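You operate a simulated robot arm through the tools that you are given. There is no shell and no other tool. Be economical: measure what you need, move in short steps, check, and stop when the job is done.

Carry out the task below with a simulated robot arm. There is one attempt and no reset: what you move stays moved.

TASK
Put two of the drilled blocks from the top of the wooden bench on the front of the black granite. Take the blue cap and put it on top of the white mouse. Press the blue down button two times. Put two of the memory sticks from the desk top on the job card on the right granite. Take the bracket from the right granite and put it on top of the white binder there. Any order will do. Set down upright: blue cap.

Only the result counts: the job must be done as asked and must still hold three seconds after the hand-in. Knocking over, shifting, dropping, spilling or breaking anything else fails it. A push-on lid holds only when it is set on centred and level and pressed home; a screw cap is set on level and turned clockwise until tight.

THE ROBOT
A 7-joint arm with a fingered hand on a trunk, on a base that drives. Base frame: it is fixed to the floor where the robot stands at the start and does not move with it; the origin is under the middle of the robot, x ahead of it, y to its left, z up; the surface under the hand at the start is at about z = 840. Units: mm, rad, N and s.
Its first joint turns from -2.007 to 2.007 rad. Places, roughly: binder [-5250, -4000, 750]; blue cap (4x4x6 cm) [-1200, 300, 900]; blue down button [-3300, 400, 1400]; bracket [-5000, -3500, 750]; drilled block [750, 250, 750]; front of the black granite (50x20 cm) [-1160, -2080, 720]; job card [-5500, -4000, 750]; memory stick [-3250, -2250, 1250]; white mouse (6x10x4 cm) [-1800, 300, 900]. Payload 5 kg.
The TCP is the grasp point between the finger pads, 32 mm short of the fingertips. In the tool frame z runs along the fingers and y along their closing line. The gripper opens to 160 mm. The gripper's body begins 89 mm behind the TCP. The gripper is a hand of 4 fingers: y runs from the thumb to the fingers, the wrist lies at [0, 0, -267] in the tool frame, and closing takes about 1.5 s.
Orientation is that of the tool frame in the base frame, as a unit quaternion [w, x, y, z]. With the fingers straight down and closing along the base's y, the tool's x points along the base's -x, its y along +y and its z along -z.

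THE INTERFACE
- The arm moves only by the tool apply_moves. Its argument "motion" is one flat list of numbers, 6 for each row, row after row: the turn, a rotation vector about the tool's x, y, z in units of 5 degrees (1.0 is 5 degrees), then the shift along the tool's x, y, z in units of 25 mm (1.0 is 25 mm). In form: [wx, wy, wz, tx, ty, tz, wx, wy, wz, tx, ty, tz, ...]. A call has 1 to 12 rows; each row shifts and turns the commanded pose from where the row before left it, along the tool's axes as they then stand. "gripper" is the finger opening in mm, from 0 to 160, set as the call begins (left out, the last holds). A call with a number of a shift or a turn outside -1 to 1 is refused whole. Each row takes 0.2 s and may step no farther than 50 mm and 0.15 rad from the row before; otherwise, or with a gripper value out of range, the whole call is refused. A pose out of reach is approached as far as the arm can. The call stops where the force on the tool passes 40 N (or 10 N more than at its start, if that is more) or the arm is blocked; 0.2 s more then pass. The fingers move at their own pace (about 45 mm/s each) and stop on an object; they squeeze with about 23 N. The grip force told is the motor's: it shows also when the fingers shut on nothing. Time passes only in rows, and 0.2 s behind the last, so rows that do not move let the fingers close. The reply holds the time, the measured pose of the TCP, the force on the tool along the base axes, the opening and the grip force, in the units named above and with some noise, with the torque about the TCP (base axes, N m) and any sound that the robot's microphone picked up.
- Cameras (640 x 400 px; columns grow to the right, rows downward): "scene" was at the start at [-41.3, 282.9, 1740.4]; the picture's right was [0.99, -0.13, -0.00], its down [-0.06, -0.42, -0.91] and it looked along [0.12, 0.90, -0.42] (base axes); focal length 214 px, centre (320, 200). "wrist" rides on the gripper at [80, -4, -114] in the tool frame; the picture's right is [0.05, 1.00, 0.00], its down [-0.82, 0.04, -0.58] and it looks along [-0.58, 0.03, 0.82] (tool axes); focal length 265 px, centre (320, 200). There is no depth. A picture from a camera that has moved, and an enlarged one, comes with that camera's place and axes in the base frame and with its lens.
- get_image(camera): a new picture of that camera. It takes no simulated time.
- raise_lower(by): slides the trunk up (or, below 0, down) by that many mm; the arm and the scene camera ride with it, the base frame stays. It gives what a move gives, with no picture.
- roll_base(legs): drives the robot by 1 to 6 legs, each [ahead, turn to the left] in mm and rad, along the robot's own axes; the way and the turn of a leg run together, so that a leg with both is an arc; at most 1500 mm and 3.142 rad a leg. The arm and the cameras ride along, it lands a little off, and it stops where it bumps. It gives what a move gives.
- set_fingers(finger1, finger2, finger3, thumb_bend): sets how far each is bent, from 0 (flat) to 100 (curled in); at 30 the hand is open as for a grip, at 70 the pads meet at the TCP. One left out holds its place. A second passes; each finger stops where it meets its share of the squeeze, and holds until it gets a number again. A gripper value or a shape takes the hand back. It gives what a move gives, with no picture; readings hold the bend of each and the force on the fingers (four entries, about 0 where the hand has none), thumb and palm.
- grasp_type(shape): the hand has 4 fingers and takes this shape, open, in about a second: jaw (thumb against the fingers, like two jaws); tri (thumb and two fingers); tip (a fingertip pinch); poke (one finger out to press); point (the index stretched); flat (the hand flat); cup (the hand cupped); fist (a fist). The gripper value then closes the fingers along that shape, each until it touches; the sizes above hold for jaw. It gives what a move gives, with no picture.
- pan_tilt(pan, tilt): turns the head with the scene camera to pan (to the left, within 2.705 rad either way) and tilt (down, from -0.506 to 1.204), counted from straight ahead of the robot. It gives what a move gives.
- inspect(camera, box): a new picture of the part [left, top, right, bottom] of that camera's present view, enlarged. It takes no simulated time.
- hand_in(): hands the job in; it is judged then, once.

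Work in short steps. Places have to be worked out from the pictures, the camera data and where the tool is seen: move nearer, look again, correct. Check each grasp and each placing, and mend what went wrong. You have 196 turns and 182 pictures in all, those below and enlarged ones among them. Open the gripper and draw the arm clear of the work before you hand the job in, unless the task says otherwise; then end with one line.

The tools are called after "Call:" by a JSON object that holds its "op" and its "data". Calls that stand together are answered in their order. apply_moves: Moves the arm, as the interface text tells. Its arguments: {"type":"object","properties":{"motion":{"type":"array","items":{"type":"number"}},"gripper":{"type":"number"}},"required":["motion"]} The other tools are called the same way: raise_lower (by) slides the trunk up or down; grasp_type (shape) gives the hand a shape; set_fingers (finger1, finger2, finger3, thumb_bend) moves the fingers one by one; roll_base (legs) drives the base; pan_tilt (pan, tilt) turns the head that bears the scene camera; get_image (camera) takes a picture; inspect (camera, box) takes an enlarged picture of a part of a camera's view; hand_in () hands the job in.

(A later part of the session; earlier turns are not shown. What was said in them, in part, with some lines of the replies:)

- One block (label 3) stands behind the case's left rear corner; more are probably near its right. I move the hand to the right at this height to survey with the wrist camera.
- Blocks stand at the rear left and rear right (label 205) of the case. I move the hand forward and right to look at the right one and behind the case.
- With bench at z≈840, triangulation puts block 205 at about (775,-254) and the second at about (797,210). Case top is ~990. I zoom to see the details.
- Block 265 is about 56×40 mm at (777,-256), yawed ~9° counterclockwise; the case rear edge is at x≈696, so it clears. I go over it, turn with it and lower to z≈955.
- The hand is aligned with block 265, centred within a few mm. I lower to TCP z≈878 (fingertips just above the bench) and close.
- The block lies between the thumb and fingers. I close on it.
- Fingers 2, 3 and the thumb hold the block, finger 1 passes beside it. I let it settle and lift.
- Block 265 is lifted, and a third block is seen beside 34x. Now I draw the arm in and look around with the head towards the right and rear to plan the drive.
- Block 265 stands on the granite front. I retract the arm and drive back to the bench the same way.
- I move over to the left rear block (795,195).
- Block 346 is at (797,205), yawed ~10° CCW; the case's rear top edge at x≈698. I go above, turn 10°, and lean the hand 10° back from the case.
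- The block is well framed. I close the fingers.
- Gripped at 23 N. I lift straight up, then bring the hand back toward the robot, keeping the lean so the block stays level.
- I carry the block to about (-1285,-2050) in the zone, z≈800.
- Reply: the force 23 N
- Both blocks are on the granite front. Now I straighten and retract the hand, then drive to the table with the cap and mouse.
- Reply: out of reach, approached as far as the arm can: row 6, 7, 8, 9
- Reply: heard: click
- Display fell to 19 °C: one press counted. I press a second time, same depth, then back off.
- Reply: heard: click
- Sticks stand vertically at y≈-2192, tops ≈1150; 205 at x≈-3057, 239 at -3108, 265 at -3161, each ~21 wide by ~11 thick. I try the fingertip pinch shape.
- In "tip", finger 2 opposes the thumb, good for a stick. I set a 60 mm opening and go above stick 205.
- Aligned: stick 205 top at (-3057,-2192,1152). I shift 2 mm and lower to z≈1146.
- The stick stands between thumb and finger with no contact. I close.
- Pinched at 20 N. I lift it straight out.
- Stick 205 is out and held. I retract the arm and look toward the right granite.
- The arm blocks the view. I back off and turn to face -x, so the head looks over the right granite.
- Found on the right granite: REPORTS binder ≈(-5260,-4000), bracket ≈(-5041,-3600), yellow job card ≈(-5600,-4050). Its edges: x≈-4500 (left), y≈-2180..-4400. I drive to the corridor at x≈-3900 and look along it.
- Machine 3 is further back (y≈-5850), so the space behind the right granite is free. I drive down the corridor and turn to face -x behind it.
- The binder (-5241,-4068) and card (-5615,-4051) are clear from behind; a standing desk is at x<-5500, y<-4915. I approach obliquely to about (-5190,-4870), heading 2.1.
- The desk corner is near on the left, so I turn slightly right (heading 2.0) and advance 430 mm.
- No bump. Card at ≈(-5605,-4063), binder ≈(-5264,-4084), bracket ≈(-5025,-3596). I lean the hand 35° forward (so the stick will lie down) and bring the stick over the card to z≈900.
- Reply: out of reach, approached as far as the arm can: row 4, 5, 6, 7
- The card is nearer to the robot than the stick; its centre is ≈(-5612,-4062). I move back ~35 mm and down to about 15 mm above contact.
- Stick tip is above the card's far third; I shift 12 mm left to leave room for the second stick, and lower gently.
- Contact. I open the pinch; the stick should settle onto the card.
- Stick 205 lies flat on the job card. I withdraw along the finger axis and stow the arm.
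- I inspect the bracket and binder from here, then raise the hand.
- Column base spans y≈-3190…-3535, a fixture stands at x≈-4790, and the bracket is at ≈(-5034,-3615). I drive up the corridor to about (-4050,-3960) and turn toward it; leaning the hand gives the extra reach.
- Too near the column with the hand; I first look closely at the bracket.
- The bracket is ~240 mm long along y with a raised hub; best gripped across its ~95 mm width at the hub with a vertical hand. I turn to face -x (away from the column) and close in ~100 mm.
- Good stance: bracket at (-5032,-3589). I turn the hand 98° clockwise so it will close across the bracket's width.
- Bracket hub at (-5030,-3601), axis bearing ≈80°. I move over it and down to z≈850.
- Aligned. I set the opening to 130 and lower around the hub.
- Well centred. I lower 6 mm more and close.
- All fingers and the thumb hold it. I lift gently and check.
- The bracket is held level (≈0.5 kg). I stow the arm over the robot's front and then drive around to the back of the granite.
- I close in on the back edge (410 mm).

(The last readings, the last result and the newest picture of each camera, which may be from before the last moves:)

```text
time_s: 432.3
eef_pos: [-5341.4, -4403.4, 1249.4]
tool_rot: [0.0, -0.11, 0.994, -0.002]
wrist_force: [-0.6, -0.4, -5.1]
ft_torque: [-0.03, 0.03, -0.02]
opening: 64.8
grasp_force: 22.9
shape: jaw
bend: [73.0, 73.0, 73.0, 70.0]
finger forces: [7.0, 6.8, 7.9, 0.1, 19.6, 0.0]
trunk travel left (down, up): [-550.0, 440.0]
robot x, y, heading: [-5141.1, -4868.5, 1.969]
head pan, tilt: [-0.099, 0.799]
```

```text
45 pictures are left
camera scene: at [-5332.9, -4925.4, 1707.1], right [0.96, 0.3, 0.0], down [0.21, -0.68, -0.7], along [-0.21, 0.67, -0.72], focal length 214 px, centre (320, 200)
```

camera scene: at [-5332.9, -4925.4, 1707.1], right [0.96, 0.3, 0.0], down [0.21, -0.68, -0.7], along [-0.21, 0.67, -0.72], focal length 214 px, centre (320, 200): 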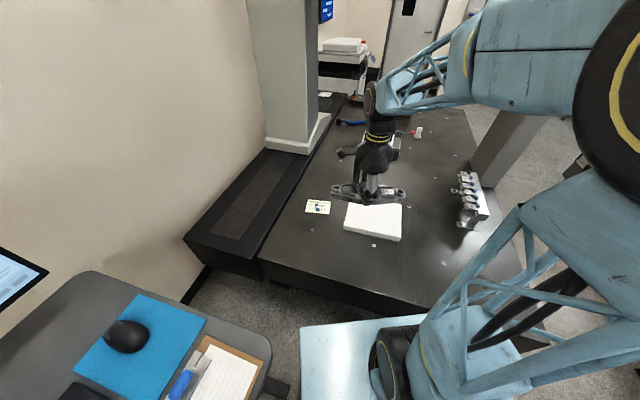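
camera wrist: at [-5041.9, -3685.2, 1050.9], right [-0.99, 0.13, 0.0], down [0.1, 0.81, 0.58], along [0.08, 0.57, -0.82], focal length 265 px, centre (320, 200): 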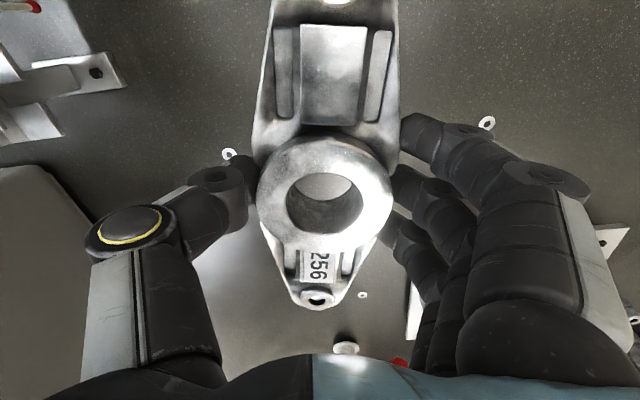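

Stick is still on the card. Binder centre ≈(-5265,-4057); I carry the bracket over it.

Call:
{"op": "apply_moves", "data": {"motion": [0, 0, 0, -0.5, 0.99, 0.8, 0, 0, 0, -0.5, 0.99, 0.8, 0, 0, 0, -0.5, 0.99, 0.8, 0, 0, 0, -0.5, 0.99, 0.8, 0, 0, 0, -0.5, 0.99, 0.8, 0, 0, 0, -0.5, 0.99, 0.8, 0, 0, 0, -0.5, 0.99, 0.8, 0, 0, 0, -0.5, 0.99, 0.8, 0, 0, 0, -0.5, 0.99, 0.8, 0, 0, 0, -0.5, 0.99, 0.8, 0, 0, 0, -0.5, 0.99, 0.8, 0, 0, 0, -0.5, 0.99, 0.8]}}

Call:
{"op": "apply_moves", "data": {"motion": [0, 0, 0, 0, 1, 1, 0, 0, 0, 0, 0, 1, 0, 0, 0, 0, 0, 1, 0, 0, 0, 0, 0, 1, 0, 0, 0, 0, 0, 1]}}

Call:
{"op": "get_image", "data": {"camera": "wrist"}}

Call:
{"op": "get_image", "data": {"camera": "scene"}}

```text
time_s: 434.9
eef_pos: [-5257.4, -4080.2, 1007.7]
tool_rot: [-0.001, -0.109, 0.994, -0.002]
wrist_force: [0.5, 0.4, -5.5]
ft_torque: [-0.06, 0.03, 0.01]
opening: 64.5
grasp_force: 22.7
shape: jaw
bend: [73.0, 73.0, 73.0, 70.0]
finger forces: [7.2, 6.9, 8.1, 0.0, 19.9, 0.0]
trunk travel left (down, up): [-550.0, 440.0]
robot x, y, heading: [-5145.2, -4866.8, 1.969]
head pan, tilt: [-0.099, 0.799]
```

```text
time_s: 436.1
eef_pos: [-5263.2, -4055.4, 883.0]
tool_rot: [0.001, -0.11, 0.994, -0.003]
wrist_force: [0.1, -0.2, -5.5]
ft_torque: [-0.05, 0.03, -0.02]
opening: 64.8
grasp_force: 23.0
shape: jaw
bend: [73.0, 73.0, 73.0, 70.0]
finger forces: [7.2, 7.0, 8.2, 0.0, 20.1, 0.0]
trunk travel left (down, up): [-550.0, 440.0]
robot x, y, heading: [-5146.6, -4869.9, 1.966]
head pan, tilt: [-0.099, 0.799]
```

```text
44 pictures are left
camera wrist: at [-5340.3, -4077.3, 994.7], right [-0.27, 0.96, 0.0], down [0.79, 0.22, 0.58], along [0.56, 0.15, -0.82], focal length 265 px, centre (320, 200)
```

wrist: 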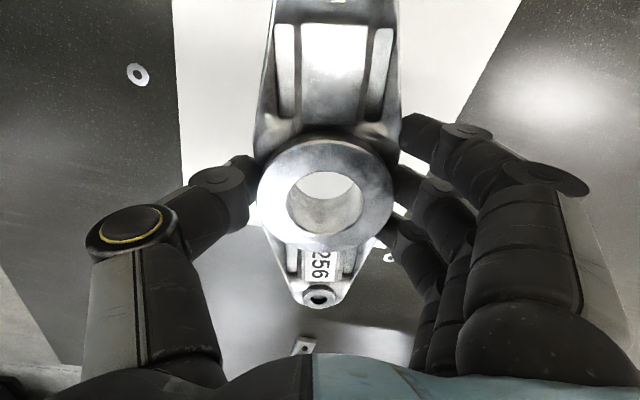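

```text
43 pictures are left
camera scene: at [-5332.6, -4924.9, 1707.2], right [0.96, 0.3, 0.0], down [0.21, -0.69, -0.7], along [-0.21, 0.67, -0.72], focal length 214 px, centre (320, 200)
```

scene: 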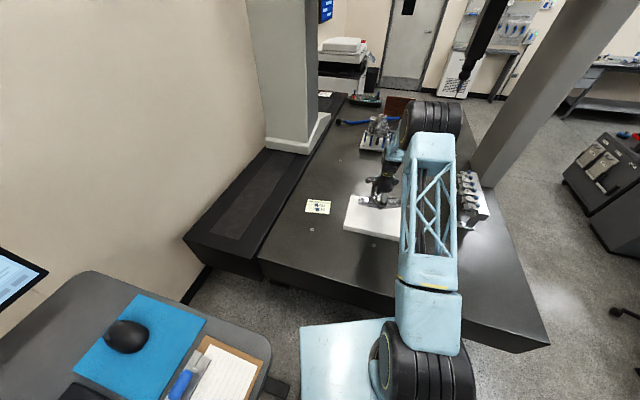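

The bracket is centred above the binder (x -5413…-5108, y -4180…-3944). I lower to near contact.

Call:
{"op": "apply_moves", "data": {"motion": [0, 0, 0, 0, 0, 1, 0, 0, 0, 0, 0, 1, 0, 0, 0, 0, 0, 0.6, 0, 0, 0, 0, 0, 0.2, 0, 0, 0, 0, 0, 0.2, 0, 0, 0, 0, 0, 0]}}

```text
time_s: 437.5
eef_pos: [-5262.6, -4056.7, 808.0]
tool_rot: [-0.001, -0.109, 0.994, -0.002]
wrist_force: [0.0, -0.5, -5.3]
ft_torque: [-0.02, 0.02, -0.02]
opening: 64.6
grasp_force: 23.1
shape: jaw
bend: [73.0, 73.0, 73.0, 70.0]
finger forces: [7.3, 6.9, 8.3, 0.0, 19.9, 0.1]
trunk travel left (down, up): [-550.0, 440.0]
robot x, y, heading: [-5144.9, -4868.7, 1.971]
head pan, tilt: [-0.099, 0.799]
```

Call:
{"op": "apply_moves", "data": {"motion": [0, 0, 0, 0, 0, 0.1, 0, 0, 0, 0, 0, 0.1, 0, 0, 0, 0, 0, 0.1, 0, 0, 0, 0, 0, 0.1, 0, 0, 0, 0, 0, 0]}}

```text
time_s: 438.7
eef_pos: [-5264.6, -4056.7, 797.6]
tool_rot: [0.0, -0.109, 0.994, -0.001]
wrist_force: [-0.5, 0.1, -4.3]
ft_torque: [-0.05, 0.01, -0.02]
opening: 64.9
grasp_force: 23.3
shape: jaw
bend: [73.0, 73.0, 73.0, 70.0]
finger forces: [7.3, 6.9, 8.3, 0.0, 19.9, 0.1]
trunk travel left (down, up): [-550.0, 440.0]
robot x, y, heading: [-5142.1, -4869.0, 1.974]
head pan, tilt: [-0.099, 0.799]
```

Call:
{"op": "apply_moves", "data": {"motion": [0, 0, 0, 0, 0, 0.1, 0, 0, 0, 0, 0, 0.1, 0, 0, 0, 0, 0, 0.1, 0, 0, 0, 0, 0, 0]}}

```text
time_s: 439.7
eef_pos: [-5263.8, -4057.2, 792.2]
tool_rot: [0.0, -0.11, 0.994, 0.0]
wrist_force: [0.4, -0.8, 19.7]
ft_torque: [0.13, -0.01, -0.03]
opening: 64.8
grasp_force: 23.2
shape: jaw
bend: [73.0, 73.0, 74.0, 71.0]
finger forces: [8.3, 8.3, 9.9, 0.0, 24.8, 0.0]
trunk travel left (down, up): [-550.0, 440.0]
robot x, y, heading: [-5145.8, -4871.7, 1.972]
head pan, tilt: [-0.099, 0.799]
```

Contact with the binder. I ease 1.5 mm, open, and lift clear.

Call:
{"op": "apply_moves", "data": {"motion": [0, 0, 0, 0, 0, -0.08, 0, 0, 0, 0, 0, 0, 0, 0, 0, 0, 0, 0, 0, 0, 0, 0, 0, 0, 0, 0, 0, 0, 0, 0, 0, 0, 0, 0, 0, 0], "gripper": 125}}

Call:
{"op": "apply_moves", "data": {"motion": [0, 0, 0, 0, 0, -0.5, 0, 0, 0, 0, 0, -1, 0, 0, 0, 0, 0, -1, 0, 0, 0, 0, 0, -1, 0, 0, 0, 0, 0, -1, 0, 0, 0, 0, 0, -1, 0, 0, 0, 0, 0, -1, 0, 0, 0, 0, 0, -1, 0, 0, 0, 0, 0, -1, 0, 0, 0, 0, 0, -1, 0, 0, 0, 0, 0, -1, 0, 0, 0, 0, 0, -1]}}

Call:
{"op": "get_image", "data": {"camera": "wrist"}}

```text
time_s: 441.1
eef_pos: [-5263.4, -4057.2, 792.5]
tool_rot: [0.0, -0.11, 0.994, -0.002]
wrist_force: [-0.5, -0.4, 0.3]
ft_torque: [-0.03, 0.02, 0.02]
opening: 124.8
grasp_force: 0.1
shape: jaw
bend: [61.0, 61.0, 61.0, 57.0]
finger forces: [0.1, 0.1, 0.1, 0.1, 0.0, 0.1]
trunk travel left (down, up): [-550.0, 440.0]
robot x, y, heading: [-5139.9, -4870.1, 1.971]
head pan, tilt: [-0.099, 0.799]
```

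```text
time_s: 443.7
eef_pos: [-5264.4, -4056.2, 1081.0]
tool_rot: [0.0, -0.11, 0.994, -0.002]
wrist_force: [-0.5, 0.0, 0.1]
ft_torque: [0.05, -0.01, -0.01]
opening: 124.9
grasp_force: 0.1
shape: jaw
bend: [61.0, 61.0, 61.0, 57.0]
finger forces: [0.0, 0.1, 0.0, 0.0, 0.1, 0.0]
trunk travel left (down, up): [-550.0, 440.0]
robot x, y, heading: [-5142.4, -4872.5, 1.966]
head pan, tilt: [-0.099, 0.799]
```

```text
42 pictures are left
camera wrist: at [-5341.3, -4078.7, 1192.5], right [-0.27, 0.96, 0.0], down [0.79, 0.22, 0.58], along [0.56, 0.15, -0.82], focal length 265 px, centre (320, 200)
```

wrist: 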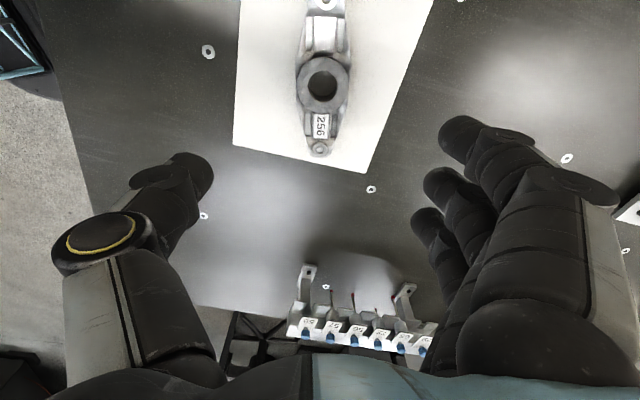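

The bracket rests on the binder. I turn the hand back and stow the arm, then drive back for the second stick.

Call:
{"op": "apply_moves", "data": {"motion": [0, 0, -1, 0, 0, -0.5, 0, 0, -1, 0, 0, -0.5, 0, 0, -1, 0, 0, -0.5, 0, 0, -1, 0, 0, -0.5, 0, 0, -1, 0, 0, -0.5, 0, 0, -1, 0, 0, -0.5, 0, 0, -1, 0, 0, -0.5, 0, 0, -1, 0, 0, -0.5, 0, 0, -1, 0, 0, -0.5, 0, 0, -1, 0, 0, -0.5]}}

Call:
{"op": "apply_moves", "data": {"motion": [0, 0, -1, 0, 0, -0.5, 0, 0, -1, 0, 0, -0.5, 0, 0, -1, 0, 0, -0.5, 0, 0, -1, 0, 0, -0.5, 0, 0, -1, 0, 0, -0.5, 0, 0, -1, 0, 0, -0.5, 0, 0, -1, 0, 0, -0.5, 0, 0, -1, 0, 0, -0.3, 0, 0, -1, 0, 0, 0, 0, 0, -1, 0, 0, 0]}}

Call:
{"op": "apply_moves", "data": {"motion": [0, 0, 0, 1, 0.6, 0, 0, 0, 0, 1, 0.6, 0, 0, 0, 0, 1, 0.6, 0, 0, 0, 0, 1, 0.6, 0, 0, 0, 0, 1, 0.6, 0, 0, 0, 0, 1, 0.6, 0, 0, 0, 0, 1, 0.6, 0, 0, 0, 0, 1, 0.6, 0, 0, 0, 0, 1, 0.6, 0, 0, 0, 0, 1, 0.6, 0, 0, 0, 0, 1, 0.6, 0, 0, 0, 0, 1, 0.6, 0]}}

Call:
{"op": "roll_base", "data": {"legs": [[-430, 0], [0, -1.69], [1141, 0], [0, 1.29]]}}

```text
time_s: 445.9
eef_pos: [-5264.6, -4055.6, 1204.3]
tool_rot: [0.0, -0.52, 0.854, -0.001]
wrist_force: [0.4, 0.2, -0.1]
ft_torque: [0.03, 0.05, 0.0]
opening: 124.5
grasp_force: 0.0
shape: jaw
bend: [61.0, 61.0, 61.0, 57.0]
finger forces: [0.0, 0.0, 0.0, 0.1, 0.0, 0.1]
trunk travel left (down, up): [-550.0, 440.0]
robot x, y, heading: [-5145.4, -4868.8, 1.968]
head pan, tilt: [-0.099, 0.799]
```

```text
time_s: 448.1
eef_pos: [-5263.5, -4055.4, 1299.3]
tool_rot: [0.001, 0.832, -0.554, 0.001]
wrist_force: [-0.8, 1.1, 0.2]
ft_torque: [0.0, 0.01, 0.0]
opening: 124.7
grasp_force: 0.0
shape: jaw
bend: [61.0, 61.0, 61.0, 57.0]
finger forces: [0.0, 0.0, 0.0, 0.0, 0.0, 0.0]
trunk travel left (down, up): [-550.0, 440.0]
robot x, y, heading: [-5143.4, -4867.4, 1.973]
head pan, tilt: [-0.099, 0.799]
```

```text
time_s: 450.7
eef_pos: [-5316.0, -4404.0, 1301.7]
tool_rot: [-0.001, 0.832, -0.555, 0.001]
wrist_force: [0.0, 0.0, -0.2]
ft_torque: [0.01, 0.03, -0.01]
opening: 124.6
grasp_force: 0.0
shape: jaw
bend: [61.0, 61.0, 61.0, 57.0]
finger forces: [0.1, 0.1, 0.0, 0.1, 0.1, 0.2]
trunk travel left (down, up): [-550.0, 440.0]
robot x, y, heading: [-5145.0, -4868.5, 1.973]
head pan, tilt: [-0.099, 0.799]
```

```text
time_s: 466.5
eef_pos: [-3855.1, -4463.7, 1301.1]
tool_rot: [-0.001, -0.706, 0.708, -0.001]
wrist_force: [0.3, 0.2, -0.4]
ft_torque: [0.0, 0.01, 0.0]
opening: 124.6
grasp_force: 0.1
shape: jaw
bend: [61.0, 61.0, 61.0, 57.0]
finger forces: [0.0, 0.0, 0.0, 0.0, 0.1, 0.1]
trunk travel left (down, up): [-550.0, 440.0]
robot x, y, heading: [-3875.8, -4959.1, 1.567]
head pan, tilt: [-0.099, 0.799]
```

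On track. I drive up the corridor and to the desk front.

Call:
{"op": "roll_base", "data": {"legs": [[1500, 0], [1500, 0], [490, 0], [0, -1.567], [605, 0], [0, -1.571]]}}

Call:
{"op": "grasp_type", "data": {"shape": "tip"}}

Call:
{"op": "get_image", "data": {"camera": "wrist"}}

```text
time_s: 494.5
eef_pos: [-3309.1, -1960.7, 1301.0]
tool_rot: [-0.001, 0.711, 0.703, 0.001]
wrist_force: [-0.3, 0.4, 0.2]
ft_torque: [0.0, 0.01, -0.03]
opening: 124.5
grasp_force: 0.1
shape: jaw
bend: [61.0, 61.0, 61.0, 57.0]
finger forces: [0.1, 0.0, 0.0, 0.0, 0.0, 0.1]
trunk travel left (down, up): [-550.0, 440.0]
robot x, y, heading: [-3282.2, -1464.4, -1.578]
head pan, tilt: [-0.099, 0.799]
```

```text
time_s: 495.4
eef_pos: [-3309.6, -1959.3, 1302.1]
tool_rot: [-0.001, 0.711, 0.703, 0.001]
wrist_force: [-0.7, 0.3, -0.6]
ft_torque: [-0.01, 0.04, 0.03]
opening: 159.9
grasp_force: 0.1
shape: tip
bend: [1.0, 30.0, 1.0, 30.0]
finger forces: [0.0, 0.1, 0.0, 0.0, 0.1, 0.1]
trunk travel left (down, up): [-550.0, 440.0]
robot x, y, heading: [-3279.7, -1468.5, -1.573]
head pan, tilt: [-0.099, 0.799]
```

```text
41 pictures are left
camera wrist: at [-3311.9, -1880.3, 1413.6], right [1.0, 0.04, 0.0], down [0.03, -0.82, 0.58], along [0.02, -0.57, -0.82], focal length 265 px, centre (320, 200)
```

wrist: 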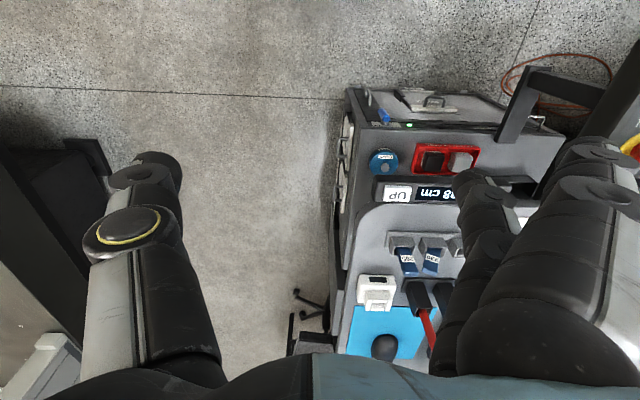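

I move above the middle stick (239) with a 40 mm opening.

Call:
{"op": "apply_moves", "data": {"motion": [0, 0, 0, -0.93, 0.805, 0.1, 0, 0, 0, -0.93, 0.805, 0.1, 0, 0, 0, -0.93, 0.805, 0.1, 0, 0, 0, -0.93, 0.805, 0.1, 0, 0, 0, -0.93, 0.805, 0.4, 0, 0, 0, -0.93, 0.805, 0.4, 0, 0, 0, -0.93, 0.805, 0.4, 0, 0, 0, -0.93, 0.805, 0.4, 0, 0, 0, -0.93, 0.805, 0.4, 0, 0, 0, -0.93, 0.805, 0.4, 0, 0, 0, 0, 0, 0], "gripper": 40}}

Call:
{"op": "get_image", "data": {"camera": "wrist"}}

```text
time_s: 497.8
eef_pos: [-3111.2, -2194.3, 1231.4]
tool_rot: [-0.001, 0.71, 0.704, 0.001]
wrist_force: [0.4, 0.4, -0.5]
ft_torque: [0.01, 0.0, 0.02]
opening: 40.5
grasp_force: 0.0
shape: tip
bend: [1.0, 73.0, 1.0, 70.0]
finger forces: [0.0, 0.0, 0.0, 0.1, 0.1, 0.0]
trunk travel left (down, up): [-550.0, 440.0]
robot x, y, heading: [-3278.8, -1465.9, -1.575]
head pan, tilt: [-0.099, 0.799]
```

```text
40 pictures are left
camera wrist: at [-3113.1, -2114.6, 1343.0], right [1.0, 0.04, 0.0], down [0.03, -0.82, 0.58], along [0.02, -0.57, -0.82], focal length 265 px, centre (320, 200)
```

wrist: 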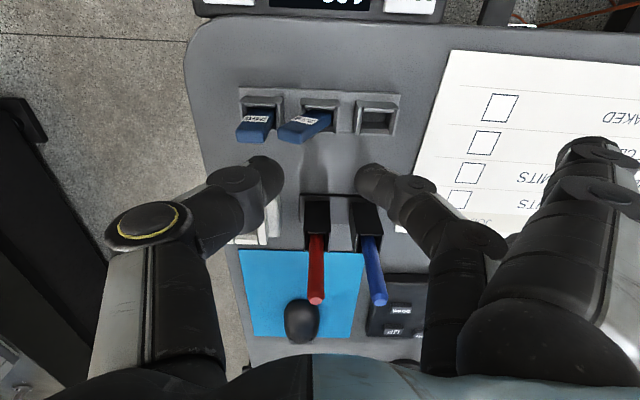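

Stick 239 now leans toward 265 (its top at x≈-3130), so there's no room for the thumb between them. I'll pinch it front/back instead: raise, turn the hand 75° counter-clockwise (thumb to the rear-left, clear of the red pen).

Call:
{"op": "apply_moves", "data": {"motion": [0, 0, 0, 0, 0, -0.8, 0, 0, 0, 0, 0, -0.8, 0, 0, -1, 0, 0, 0, 0, 0, -1, 0, 0, 0, 0, 0, -1, 0, 0, 0, 0, 0, -1, 0, 0, 0, 0, 0, -1, 0, 0, 0, 0, 0, -1, 0, 0, 0, 0, 0, -1, 0, 0, 0, 0, 0, -1, 0, 0, 0, 0, 0, -1, 0, 0, 0, 0, 0, -1, 0, 0, 0]}}

Call:
{"op": "apply_moves", "data": {"motion": [0, 0, -1, 0, 0, 0, 0, 0, -1, 0, 0, 0, 0, 0, -1, 0, 0, 0, 0, 0, -1, 0, 0, 0, 0, 0, -1, 0, 0, 0, 0, 0, 0, 0.5, 0.2, 0, 0, 0, 0, 0, 0, 0]}}

Call:
{"op": "get_image", "data": {"camera": "wrist"}}

```text
time_s: 500.4
eef_pos: [-3109.5, -2194.7, 1271.5]
tool_rot: [-0.002, 0.347, 0.938, 0.002]
wrist_force: [0.8, 0.0, -0.6]
ft_torque: [-0.01, -0.02, -0.01]
opening: 40.4
grasp_force: 0.1
shape: tip
bend: [1.0, 73.0, 1.0, 70.0]
finger forces: [0.1, 0.0, 0.0, 0.0, 0.0, 0.0]
trunk travel left (down, up): [-550.0, 440.0]
robot x, y, heading: [-3280.4, -1463.7, -1.578]
head pan, tilt: [-0.099, 0.799]
```

```text
time_s: 502.0
eef_pos: [-3120.5, -2186.5, 1271.2]
tool_rot: [0.001, 0.135, 0.991, 0.002]
wrist_force: [0.2, -0.2, -0.7]
ft_torque: [-0.01, 0.01, 0.04]
opening: 40.6
grasp_force: 0.0
shape: tip
bend: [1.0, 73.0, 1.0, 70.0]
finger forces: [0.0, 0.1, 0.0, 0.0, 0.0, 0.0]
trunk travel left (down, up): [-550.0, 440.0]
robot x, y, heading: [-3281.9, -1461.9, -1.577]
head pan, tilt: [-0.099, 0.799]
```

```text
39 pictures are left
camera wrist: at [-3199.3, -2169.0, 1382.5], right [0.22, 0.98, 0.0], down [0.8, -0.18, 0.58], along [0.56, -0.12, -0.82], focal length 265 px, centre (320, 200)
```

wrist: 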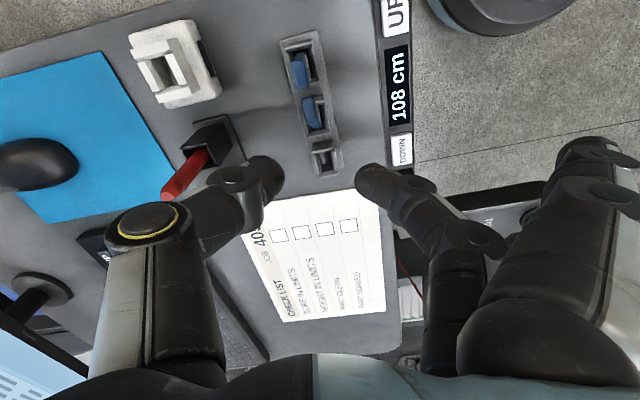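

Call:
{"op": "inspect", "data": {"camera": "wrist", "box": [250, 20, 380, 190]}}

```text
2.35 times, centred on (315, 105) of wrist
camera zoom: at [-3199.3, -2169.0, 1382.5], right [0.22, 0.98, 0.0], down [0.8, -0.18, 0.58], along [0.56, -0.12, -0.82], focal length 624 px, centre (332, 424)
```

zoom: 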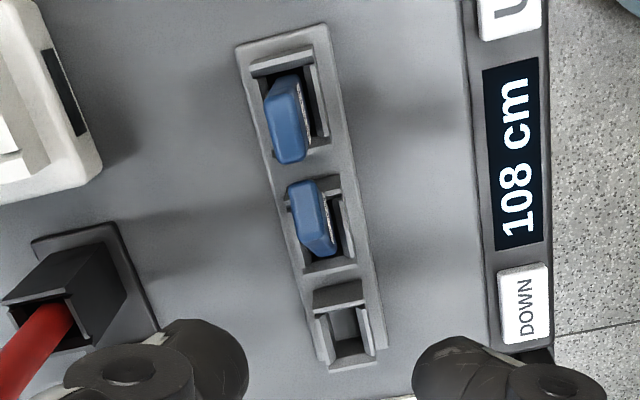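

239's top is at (-3133,-2190). I align over it and lower to z≈1165 first.

Call:
{"op": "apply_moves", "data": {"motion": [0, 0, 0, 0.21, -0.2, 0.5, 0, 0, 0, 0, 0, 1, 0, 0, 0, 0, 0, 1, 0, 0, 0, 0, 0, 1, 0, 0, 0, 0, 0, 0.7, 0, 0, 0, 0, 0, 0]}}

Call:
{"op": "get_image", "data": {"camera": "wrist"}}

```text
time_s: 503.4
eef_pos: [-3126.9, -2189.2, 1165.8]
tool_rot: [0.001, 0.136, 0.991, 0.001]
wrist_force: [-0.5, -0.8, 0.7]
ft_torque: [0.0, 0.03, 0.01]
opening: 40.7
grasp_force: 0.0
shape: tip
bend: [1.0, 73.0, 1.0, 70.0]
finger forces: [0.0, 0.0, 0.1, 0.0, 0.0, 0.1]
trunk travel left (down, up): [-550.0, 440.0]
robot x, y, heading: [-3284.2, -1462.9, -1.573]
head pan, tilt: [-0.099, 0.799]
```

```text
37 pictures are left
camera wrist: at [-3205.1, -2172.3, 1277.4], right [0.22, 0.98, 0.0], down [0.8, -0.18, 0.58], along [0.56, -0.12, -0.82], focal length 265 px, centre (320, 200)
```

wrist: 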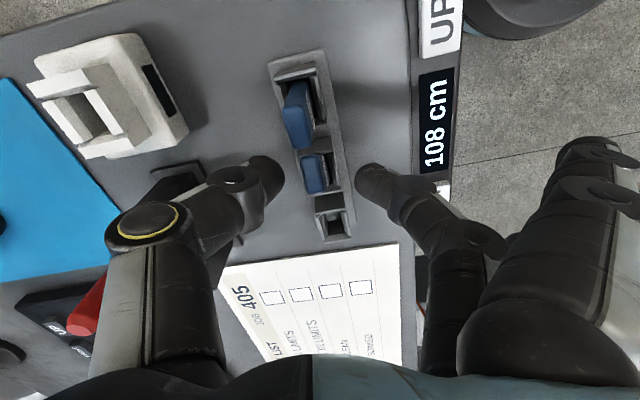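

Aligned; a small correction and down to z≈1143.

Call:
{"op": "apply_moves", "data": {"motion": [0, 0, 0, 0.16, -0.06, 0.3, 0, 0, 0, 0, 0, 0.4, 0, 0, 0, 0, 0, 0.22, 0, 0, 0, 0, 0, 0]}}

Call:
{"op": "get_image", "data": {"camera": "wrist"}}

```text
time_s: 504.4
eef_pos: [-3132.1, -2189.8, 1142.4]
tool_rot: [0.0, 0.135, 0.991, 0.002]
wrist_force: [-0.7, -0.6, -0.2]
ft_torque: [0.01, 0.02, 0.03]
opening: 40.3
grasp_force: 0.1
shape: tip
bend: [1.0, 73.0, 1.0, 70.0]
finger forces: [0.0, 0.0, 0.1, 0.0, 0.0, 0.0]
trunk travel left (down, up): [-550.0, 440.0]
robot x, y, heading: [-3282.0, -1463.9, -1.575]
head pan, tilt: [-0.099, 0.799]
```

```text
36 pictures are left
camera wrist: at [-3209.6, -2172.3, 1254.3], right [0.22, 0.98, 0.0], down [0.8, -0.18, 0.58], along [0.56, -0.12, -0.82], focal length 265 px, centre (320, 200)
```

wrist: 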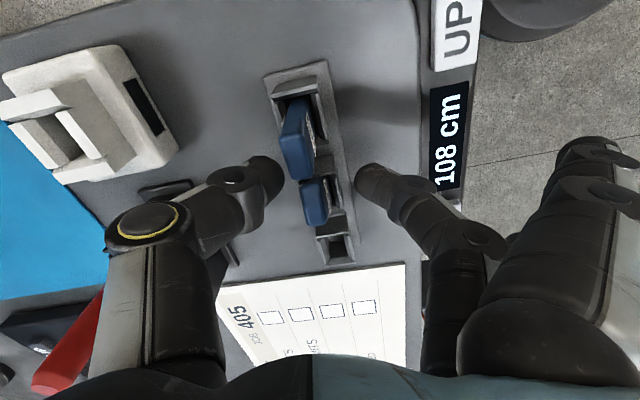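

Both digits straddle 239 front/back with room to 265. I close.

Call:
{"op": "apply_moves", "data": {"motion": [0, 0, 0, 0, 0, 0, 0, 0, 0, 0, 0, 0, 0, 0, 0, 0, 0, 0, 0, 0, 0, 0, 0, 0, 0, 0, 0, 0, 0, 0, 0, 0, 0, 0, 0, 0], "gripper": 0}}

Call:
{"op": "get_image", "data": {"camera": "wrist"}}

```text
time_s: 505.8
eef_pos: [-3131.4, -2189.3, 1141.3]
tool_rot: [0.0, 0.137, 0.991, 0.001]
wrist_force: [0.4, 2.8, -0.6]
ft_torque: [0.05, -0.01, -0.01]
opening: 6.8
grasp_force: 23.2
shape: tip
bend: [27.0, 71.0, 27.0, 70.0]
finger forces: [0.0, 20.8, 0.0, 0.0, 19.2, 0.0]
trunk travel left (down, up): [-550.0, 440.0]
robot x, y, heading: [-3282.8, -1465.2, -1.572]
head pan, tilt: [-0.099, 0.799]
```

```text
35 pictures are left
camera wrist: at [-3209.5, -2172.3, 1254.4], right [0.22, 0.98, 0.0], down [0.8, -0.18, 0.58], along [0.56, -0.12, -0.82], focal length 265 px, centre (320, 200)
```

wrist: 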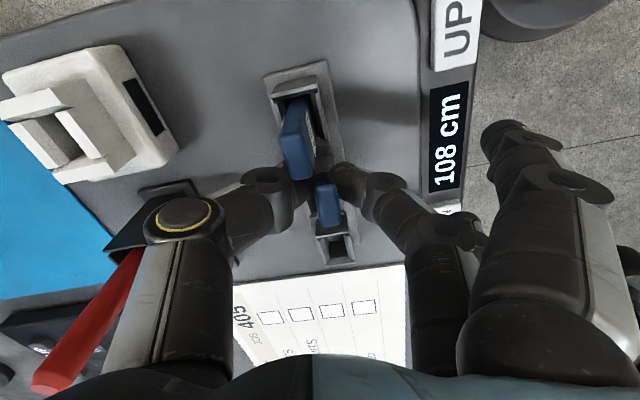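

Gripped at 20 N. I lift slowly straight up.

Call:
{"op": "apply_moves", "data": {"motion": [0, 0, 0, 0, 0, -0.2, 0, 0, 0, 0, 0, -0.3, 0, 0, 0, 0, 0, -0.4, 0, 0, 0, 0, 0, -0.5, 0, 0, 0, 0, 0, 0]}}

Call:
{"op": "get_image", "data": {"camera": "wrist"}}

```text
time_s: 507.0
eef_pos: [-3131.8, -2190.7, 1177.1]
tool_rot: [0.0, 0.136, 0.991, 0.001]
wrist_force: [0.3, -0.8, 0.1]
ft_torque: [-0.07, 0.0, -0.01]
opening: 6.6
grasp_force: 23.1
shape: tip
bend: [28.0, 71.0, 28.0, 70.0]
finger forces: [0.0, 20.3, 0.0, 0.0, 20.7, 0.1]
trunk travel left (down, up): [-550.0, 440.0]
robot x, y, heading: [-3282.8, -1465.4, -1.578]
head pan, tilt: [-0.099, 0.799]
```

```text
34 pictures are left
camera wrist: at [-3209.9, -2172.9, 1289.8], right [0.22, 0.98, 0.0], down [0.8, -0.18, 0.58], along [0.56, -0.12, -0.82], focal length 265 px, centre (320, 200)
```

wrist: 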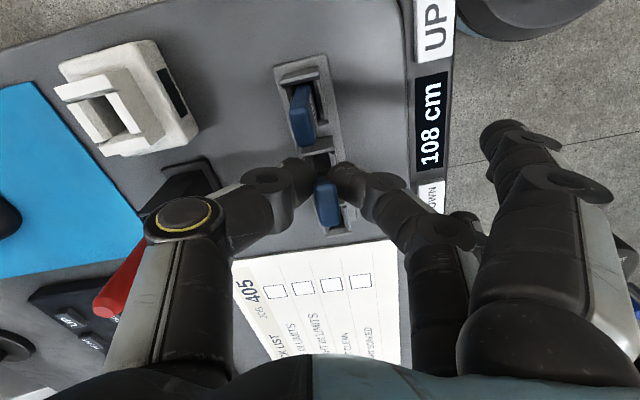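

Stick 239 has come out cleanly; 265 stays in its slot. I lift more and turn the hand back.

Call:
{"op": "apply_moves", "data": {"motion": [0, 0, 0, 0, 0, -1, 0, 0, 0, 0, 0, -1, 0, 0, 0, 0, 0, -1, 0, 0, 0, 0, 0, -1, 0, 0, 0, 0, 0, -1, 0, 0, 1, 0, 0, -0.5, 0, 0, 1, 0, 0, 0, 0, 0, 1, 0, 0, 0, 0, 0, 1, 0, 0, 0, 0, 0, 1, 0, 0, 0, 0, 0, 1, 0, 0, 0, 0, 0, 1, 0, 0, 0]}}

Call:
{"op": "apply_moves", "data": {"motion": [0, 0, 1, 0, 0, 0, 0, 0, 1, 0, 0, 0, 0, 0, 1, 0, 0, 0, 0, 0, 1, 0, 0, 0, 0, 0, 1, 0, 0, 0, 0, 0, 1, 0, 0, 0, 0, 0, 1, 0, 0, 0, 0, 0, 1, 0, 0, 0, 0, 0, 0, 0, 0, 0]}}

Call:
{"op": "get_image", "data": {"camera": "wrist"}}

```text
time_s: 509.6
eef_pos: [-3132.1, -2189.7, 1315.5]
tool_rot: [0.0, 0.428, 0.904, 0.001]
wrist_force: [0.2, 0.3, -0.1]
ft_torque: [0.0, 0.0, -0.02]
opening: 6.6
grasp_force: 23.1
shape: tip
bend: [28.0, 71.0, 28.0, 70.0]
finger forces: [0.0, 20.4, 0.0, 0.0, 20.7, 0.0]
trunk travel left (down, up): [-550.0, 440.0]
robot x, y, heading: [-3277.3, -1464.8, -1.578]
head pan, tilt: [-0.099, 0.799]
```

```text
time_s: 511.6
eef_pos: [-3130.4, -2189.9, 1315.6]
tool_rot: [-0.002, 0.711, 0.703, 0.002]
wrist_force: [0.1, 0.6, -0.5]
ft_torque: [0.04, 0.02, -0.02]
opening: 6.5
grasp_force: 22.9
shape: tip
bend: [28.0, 71.0, 28.0, 70.0]
finger forces: [0.0, 20.3, 0.1, 0.1, 20.6, 0.0]
trunk travel left (down, up): [-550.0, 440.0]
robot x, y, heading: [-3279.5, -1464.2, -1.58]
head pan, tilt: [-0.099, 0.799]
```

```text
33 pictures are left
camera wrist: at [-3134.5, -2110.0, 1427.5], right [1.0, 0.04, 0.0], down [0.03, -0.82, 0.58], along [0.02, -0.57, -0.82], focal length 265 px, centre (320, 200)
```

wrist: 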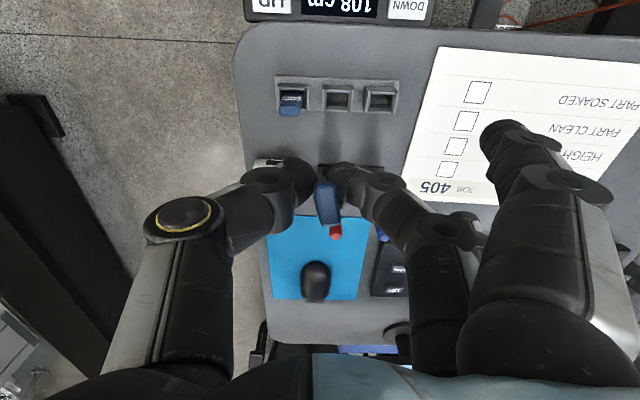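

265 remains upright in its slot, 239 is held. I stow the arm and drive back to the right granite.

Call:
{"op": "apply_moves", "data": {"motion": [0, 0, 0, 1, 0, 0, 0, 0, 0, 1, -0.6, 0, 0, 0, 0, 1, -0.6, 0, 0, 0, 0, 1, -0.6, 0, 0, 0, 0, 1, -0.6, 0, 0, 0, 0, 1, -0.6, 0, 0, 0, 0, 1, -0.6, 0, 0, 0, 0, 1, -0.6, 0, 0, 0, 0, 1, -0.6, 0, 0, 0, 0, 0, -0.6, 0, 0, 0, 0, 0, -0.6, 0]}}

Call:
{"op": "roll_base", "data": {"legs": [[0, -1.56], [615, 0], [0, 1.57], [1500, 0], [1500, 0], [490, 0]]}}

```text
time_s: 514.0
eef_pos: [-3279.0, -1963.1, 1316.8]
tool_rot: [-0.002, 0.71, 0.704, 0.001]
wrist_force: [-0.3, 0.1, -0.7]
ft_torque: [0.02, 0.01, 0.02]
opening: 6.4
grasp_force: 23.0
shape: tip
bend: [28.0, 71.0, 28.0, 70.0]
finger forces: [0.0, 20.3, 0.1, 0.0, 20.6, 0.0]
trunk travel left (down, up): [-550.0, 440.0]
robot x, y, heading: [-3281.8, -1464.9, -1.576]
head pan, tilt: [-0.099, 0.799]
```

```text
time_s: 542.0
eef_pos: [-3913.0, -5429.1, 1315.9]
tool_rot: [-0.001, 0.712, 0.702, 0.002]
wrist_force: [0.6, 0.2, -0.3]
ft_torque: [-0.01, 0.0, 0.0]
opening: 6.3
grasp_force: 22.9
shape: tip
bend: [28.0, 71.0, 28.0, 70.0]
finger forces: [0.0, 20.1, 0.1, 0.0, 20.3, 0.1]
trunk travel left (down, up): [-550.0, 440.0]
robot x, y, heading: [-3911.4, -4930.9, -1.581]
head pan, tilt: [-0.099, 0.799]
```

On course. I drive to the oblique approach and up to the back edge.

Call:
{"op": "roll_base", "data": {"legs": [[0, -1.256], [1094, 0], [0, -1.446]]}}

```text
time_s: 554.6
eef_pos: [-5174.5, -4798.4, 1316.7]
tool_rot: [0.002, 0.838, -0.545, 0.002]
wrist_force: [-0.3, 0.4, 0.2]
ft_torque: [0.0, -0.03, 0.0]
opening: 6.2
grasp_force: 23.3
shape: tip
bend: [28.0, 71.0, 28.0, 71.0]
finger forces: [0.0, 20.0, 0.0, 0.0, 19.7, 0.0]
trunk travel left (down, up): [-550.0, 440.0]
robot x, y, heading: [-4961.4, -5251.5, 1.988]
head pan, tilt: [-0.099, 0.799]
```

Call:
{"op": "roll_base", "data": {"legs": [[420, 0]]}}

Call:
{"op": "pan_tilt", "data": {"pan": -0.1, "tilt": 0.75}}

Call:
{"op": "inspect", "data": {"camera": "scene", "box": [280, 160, 440, 260]}}

```text
time_s: 557.2
eef_pos: [-5348.8, -4414.2, 1315.3]
tool_rot: [0.001, 0.839, -0.545, 0.001]
wrist_force: [0.1, -0.3, -1.2]
ft_torque: [0.0, -0.01, 0.0]
opening: 6.3
grasp_force: 23.0
shape: tip
bend: [28.0, 71.0, 28.0, 71.0]
finger forces: [0.1, 20.0, 0.0, 0.1, 19.7, 0.1]
trunk travel left (down, up): [-550.0, 440.0]
robot x, y, heading: [-5138.3, -4862.5, 1.999]
head pan, tilt: [-0.099, 0.799]
```

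```text
time_s: 557.8
eef_pos: [-5348.4, -4413.7, 1316.1]
tool_rot: [0.002, 0.839, -0.545, 0.001]
wrist_force: [-0.8, 0.2, -0.2]
ft_torque: [-0.01, 0.01, 0.01]
opening: 6.1
grasp_force: 22.7
shape: tip
bend: [28.0, 71.0, 28.0, 71.0]
finger forces: [0.0, 20.0, 0.0, 0.0, 19.9, 0.1]
trunk travel left (down, up): [-550.0, 440.0]
robot x, y, heading: [-5140.4, -4866.1, 1.997]
head pan, tilt: [-0.099, 0.75]
```

```text
4.00 times, centred on (360, 210) of scene
camera zoom: at [-5325.2, -4926.0, 1711.1], right [0.95, 0.32, 0.0], down [0.22, -0.65, -0.73], along [-0.23, 0.69, -0.68], focal length 858 px, centre (160, 160)
```

zoom: 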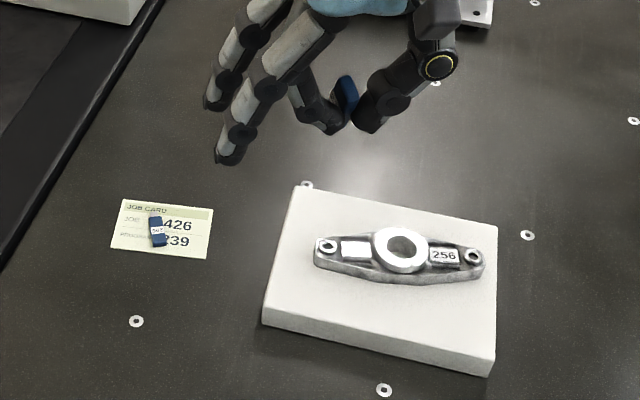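

Everything is in place: bracket on the binder, stick 205 on the card. I bring stick 239 over the right part of the card with a 10° lean.

Call:
{"op": "apply_moves", "data": {"motion": [0, -1, 0, 0, 0, 0, 0, -1, 0, 0, 0, 0, 0, 0, 0, -0.589, 0.117, 0.964, 0, 0, 0, -0.589, 0.117, 0.964, 0, 0, 0, -0.589, 0.117, 0.964, 0, 0, 0, -0.589, 0.117, 0.964, 0, 0, 0, -0.589, 0.117, 0.964, 0, 0, 0, -0.589, 0.117, 0.964, 0, 0, 0, -0.589, 0.117, 0.964, 0, 0, 0, -0.589, 0.117, 0.964, 0, 0, 0, -0.589, 0.117, 0.964, 0, 0, 0, -0.589, 0.117, 0.964]}}

Call:
{"op": "apply_moves", "data": {"motion": [0, 0, 0, -0.589, 0.117, 0.964, 0, 0, 0, -0.589, 0.117, 0.964, 0, 0, 0, -0.589, 0.117, 0.964, 0, 0, 0, -0.589, 0.117, 0.964, 0, 0, 0, -0.589, 0.117, 0.964, 0, 0, 0, -0.589, 0.117, 0.964, 0, 0, 0, -0.589, 0.117, 0.964, 0, 0, 0, -0.589, 0.117, 0.964, 0, 0, 0, -0.589, 0.117, 0.964, 0, 0, 0, -0.589, 0.117, 0.964, 0, 0, 0, -0.589, 0.117, 0.964, 0, 0, 0, 0, 0, 0]}}

Call:
{"op": "get_image", "data": {"camera": "wrist"}}

```text
time_s: 560.4
eef_pos: [-5451.4, -4256.2, 1103.3]
tool_rot: [-0.047, 0.836, -0.543, -0.072]
wrist_force: [0.3, 1.0, 0.6]
ft_torque: [-0.05, -0.02, 0.0]
opening: 6.0
grasp_force: 22.8
shape: tip
bend: [28.0, 71.0, 28.0, 71.0]
finger forces: [0.0, 20.0, 0.1, 0.1, 19.7, 0.1]
trunk travel left (down, up): [-550.0, 440.0]
robot x, y, heading: [-5138.9, -4868.3, 1.994]
head pan, tilt: [-0.099, 0.75]
```

```text
time_s: 563.0
eef_pos: [-5563.9, -4082.9, 870.8]
tool_rot: [-0.047, 0.836, -0.542, -0.072]
wrist_force: [-0.3, 0.6, 0.1]
ft_torque: [0.0, 0.0, 0.01]
opening: 6.4
grasp_force: 23.1
shape: tip
bend: [28.0, 71.0, 28.0, 71.0]
finger forces: [0.1, 20.0, 0.1, 0.0, 19.5, 0.0]
trunk travel left (down, up): [-550.0, 440.0]
robot x, y, heading: [-5134.0, -4870.7, 1.991]
head pan, tilt: [-0.099, 0.75]
```

```text
31 pictures are left
camera wrist: at [-5519.5, -4170.9, 966.2], right [-0.89, -0.45, -0.01], down [-0.33, 0.63, 0.71], along [-0.32, 0.63, -0.71], focal length 265 px, centre (320, 200)
```

wrist: 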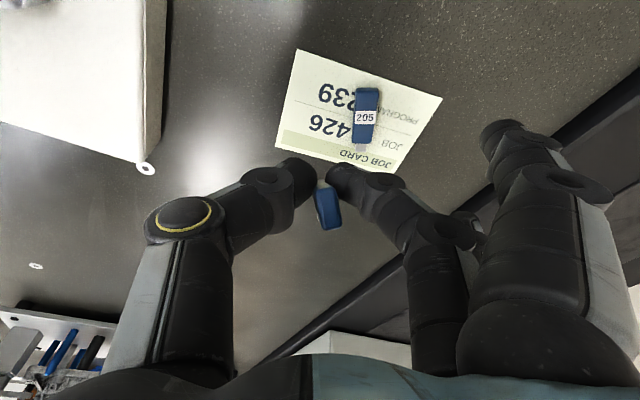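

Call:
{"op": "inspect", "data": {"camera": "wrist", "box": [250, 40, 460, 250]}}

Call:
{"op": "inspect", "data": {"camera": "scene", "box": [290, 150, 390, 240]}}

```text
1.90 times, centred on (355, 145) of wrist
camera zoom: at [-5519.5, -4170.9, 966.2], right [-0.89, -0.45, -0.01], down [-0.33, 0.63, 0.71], along [-0.32, 0.63, -0.71], focal length 506 px, centre (253, 305)
```

zoom: 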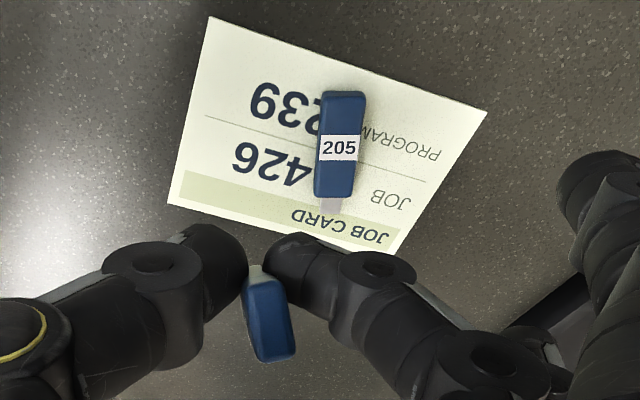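

```text
4.44 times, centred on (340, 195) of scene
camera zoom: at [-5325.3, -4925.9, 1711.2], right [0.95, 0.32, 0.0], down [0.22, -0.65, -0.73], along [-0.23, 0.69, -0.68], focal length 953 px, centre (231, 222)
```

zoom: 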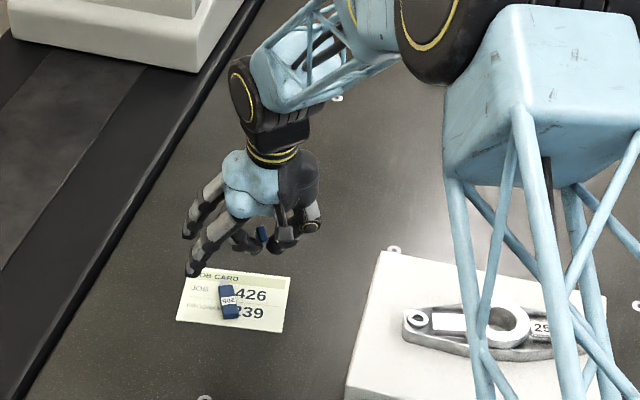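

The stick is held near its connector end with its body leaning back. The free strip of the card is on the right (x≈-5562). I position there and lower to about 20 mm above contact.

Call:
{"op": "apply_moves", "data": {"motion": [0, 0, 0, -0.158, -0.111, 0.84, 0, 0, 0, -0.158, -0.111, 0.84, 0, 0, 0, -0.158, -0.111, 0.84, 0, 0, 0, -0.158, -0.111, 0.84, 0, 0, 0, -0.158, -0.111, 0.84, 0, 0, 0, 0, 0, 0]}}

Call:
{"op": "get_image", "data": {"camera": "wrist"}}

```text
time_s: 564.4
eef_pos: [-5565.8, -4042.9, 770.0]
tool_rot: [-0.047, 0.836, -0.542, -0.072]
wrist_force: [0.5, 0.3, -0.5]
ft_torque: [-0.01, -0.01, 0.02]
opening: 6.2
grasp_force: 23.5
shape: tip
bend: [28.0, 71.0, 28.0, 71.0]
finger forces: [0.0, 19.9, 0.0, 0.0, 19.4, 0.0]
trunk travel left (down, up): [-550.0, 440.0]
robot x, y, heading: [-5141.1, -4867.5, 1.992]
head pan, tilt: [-0.099, 0.75]
```

```text
28 pictures are left
camera wrist: at [-5521.9, -4130.6, 865.6], right [-0.89, -0.45, -0.01], down [-0.33, 0.63, 0.71], along [-0.32, 0.63, -0.71], focal length 265 px, centre (320, 200)
```

wrist: 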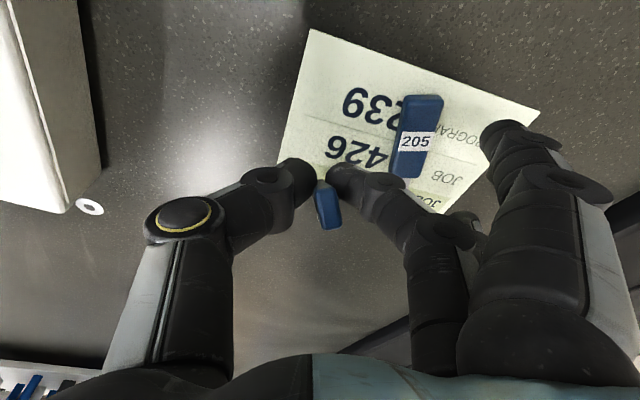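

Finger 1 would come close to stick 205 at this lean; I take the lean out (raises finger 1), then lower gently.

Call:
{"op": "apply_moves", "data": {"motion": [0, 1, 0, 0, 0, 0, 0, 1, 0, -0.1, 0, 0, 0, 0, 0, 0, 0, 0.3, 0, 0, 0, 0, 0, 0]}}

Call:
{"op": "get_image", "data": {"camera": "wrist"}}

```text
time_s: 565.4
eef_pos: [-5566.8, -4040.2, 764.7]
tool_rot: [0.001, 0.838, -0.545, 0.001]
wrist_force: [3.1, -7.1, 15.0]
ft_torque: [0.02, -0.01, -0.03]
opening: 7.0
grasp_force: 22.7
shape: tip
bend: [28.0, 71.0, 28.0, 71.0]
finger forces: [0.1, 23.8, 0.1, 0.0, 24.9, 0.0]
trunk travel left (down, up): [-550.0, 440.0]
robot x, y, heading: [-5139.8, -4866.2, 1.992]
head pan, tilt: [-0.099, 0.75]
```

```text
27 pictures are left
camera wrist: at [-5529.8, -4112.0, 876.6], right [-0.89, -0.45, 0.0], down [-0.37, 0.73, 0.58], along [-0.26, 0.51, -0.82], focal length 265 px, centre (320, 200)
```

wrist: 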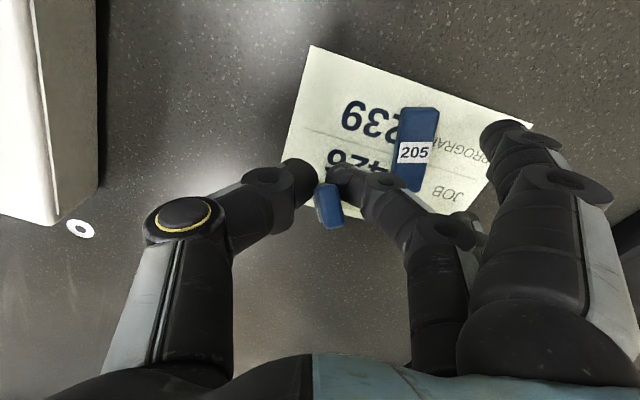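

Contact already (15 N). I ease up 2 mm and open just a little so finger 2 doesn't reach stick 205.

Call:
{"op": "apply_moves", "data": {"motion": [0, 0, 0, 0, 0, -0.08, 0, 0, 0, 0, 0, 0]}}

Call:
{"op": "apply_moves", "data": {"motion": [0, 0, 0, 0, 0, 0, 0, 0, 0, 0, 0, 0, 0, 0, 0, 0, 0, 0, 0, 0, 0, 0, 0, 0], "gripper": 26}}

Call:
{"op": "get_image", "data": {"camera": "wrist"}}

```text
time_s: 566.0
eef_pos: [-5566.5, -4040.7, 764.7]
tool_rot: [0.0, 0.839, -0.544, 0.001]
wrist_force: [2.2, -3.8, 7.9]
ft_torque: [0.03, 0.03, 0.0]
opening: 6.8
grasp_force: 22.9
shape: tip
bend: [28.0, 71.0, 28.0, 71.0]
finger forces: [0.0, 23.3, 0.0, 0.0, 23.6, 0.0]
trunk travel left (down, up): [-550.0, 440.0]
robot x, y, heading: [-5141.9, -4863.2, 1.991]
head pan, tilt: [-0.099, 0.75]
```

```text
time_s: 567.0
eef_pos: [-5567.6, -4038.9, 765.2]
tool_rot: [0.002, 0.839, -0.545, 0.002]
wrist_force: [-0.6, 0.0, 0.2]
ft_torque: [0.0, -0.01, 0.0]
opening: 25.6
grasp_force: 0.1
shape: tip
bend: [1.0, 73.0, 1.0, 70.0]
finger forces: [0.0, 0.0, 0.1, 0.1, 0.0, 0.0]
trunk travel left (down, up): [-550.0, 440.0]
robot x, y, heading: [-5139.2, -4865.7, 1.989]
head pan, tilt: [-0.099, 0.75]
```

```text
26 pictures are left
camera wrist: at [-5530.3, -4111.4, 876.7], right [-0.89, -0.45, 0.0], down [-0.37, 0.73, 0.57], along [-0.26, 0.51, -0.82], focal length 265 px, centre (320, 200)
```

wrist: 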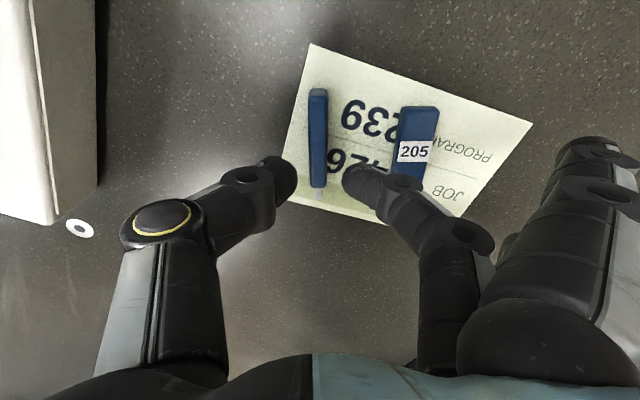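

Stick 239 lies on the card beside 205. I lift straight away and retract.

Call:
{"op": "apply_moves", "data": {"motion": [0, 0, 0, 0, 0, -0.4, 0, 0, 0, 0, 0, -0.8, 0, 0, 0, 0, 0, -1, 0, 0, 0, 0, 0, -1, 0, 0, 0, 0, 0, -1, 0, 0, 0, 0, 0, -1, 0, 0, 0, 0, 0, -1, 0, 0, 0, 0, 0, -1, 0, 0, 0, 0, 0, -1, 0, 0, 0, 0, 0, -1, 0, 0, 0, 0, 0, -1, 0, 0, 0, 0, 0, -1]}}

Call:
{"op": "apply_moves", "data": {"motion": [0, 0, 0, 1, -0.3, -1, 0, 0, 0, 1, -0.3, -1, 0, 0, 0, 1, -0.3, -1, 0, 0, 0, 1, -0.3, -1, 0, 0, 0, 1, -0.3, -1, 0, 0, 0, 1, -0.3, -1, 0, 0, 0, 1, -0.3, -1, 0, 0, 0, 1, -0.3, -1, 0, 0, 0, 1, -0.3, -1, 0, 0, 0, 1, -0.3, -1, 0, 0, 0, 1, -0.3, -0.5, 0, 0, 0, 1, -0.3, 0], "gripper": 100}}

Call:
{"op": "inspect", "data": {"camera": "scene", "box": [290, 170, 430, 260]}}

```text
time_s: 569.6
eef_pos: [-5567.4, -4039.5, 1045.1]
tool_rot: [0.001, 0.839, -0.545, 0.001]
wrist_force: [-0.7, 0.6, 0.6]
ft_torque: [0.0, -0.03, 0.01]
opening: 25.7
grasp_force: 0.0
shape: tip
bend: [1.0, 73.0, 1.0, 70.0]
finger forces: [0.1, 0.0, 0.0, 0.0, 0.0, 0.0]
trunk travel left (down, up): [-550.0, 440.0]
robot x, y, heading: [-5139.7, -4870.7, 1.992]
head pan, tilt: [-0.099, 0.75]
```

```text
time_s: 572.2
eef_pos: [-5361.6, -4277.7, 1308.4]
tool_rot: [0.001, 0.839, -0.544, 0.001]
wrist_force: [-0.1, -0.6, -0.3]
ft_torque: [0.05, -0.01, 0.0]
opening: 99.4
grasp_force: 0.0
shape: tip
bend: [1.0, 71.0, 1.0, 68.0]
finger forces: [0.0, 0.0, 0.0, 0.0, 0.0, 0.0]
trunk travel left (down, up): [-550.0, 440.0]
robot x, y, heading: [-5138.2, -4867.4, 1.994]
head pan, tilt: [-0.099, 0.75]
```

```text
4.44 times, centred on (360, 215) of scene
camera zoom: at [-5324.9, -4926.7, 1711.2], right [0.95, 0.32, 0.0], down [0.22, -0.65, -0.73], along [-0.23, 0.69, -0.68], focal length 953 px, centre (142, 133)
```

zoom: 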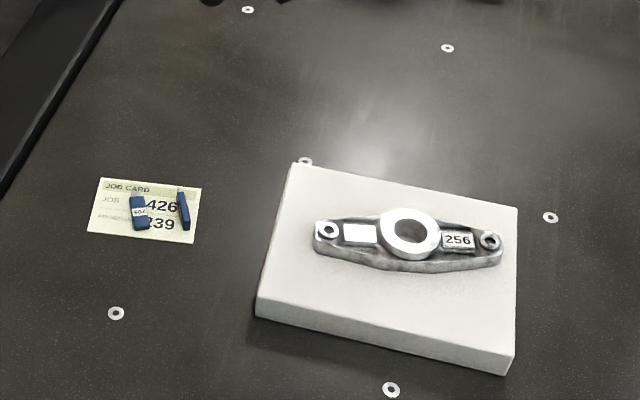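

Both sticks lie on the card and the bracket sits on the binder. I back the robot off a little so the arm is clear, then hand in.

Call:
{"op": "roll_base", "data": {"legs": [[-300, 0]]}}

Call:
{"op": "hand_in", "data": {}}

```text
time_s: 574.2
eef_pos: [-5239.6, -4548.7, 1309.5]
tool_rot: [0.0, 0.838, -0.545, 0.0]
wrist_force: [-0.1, 0.2, -0.9]
ft_torque: [0.03, 0.02, 0.01]
opening: 99.4
grasp_force: 0.1
shape: tip
bend: [1.0, 71.0, 1.0, 68.0]
finger forces: [0.0, 0.0, 0.1, 0.0, 0.0, 0.0]
trunk travel left (down, up): [-550.0, 440.0]
robot x, y, heading: [-5015.2, -5136.7, 1.991]
head pan, tilt: [-0.099, 0.75]
```

```text
The job is handed in.
```

I handed the job in with all five parts done: blocks 265 and 346 are on the granite front, the blue cap stands upright on the mouse, and the down button was pressed twice. I heard two clicks, and the desk thermometer fell from 20.0 to 19.0. Sticks 205 and 239 are on the job card and the bracket is on the binder; taking 205 nudged 239 over in its slot, so I picked 239 as the second stick and left 265 standing in its slot.
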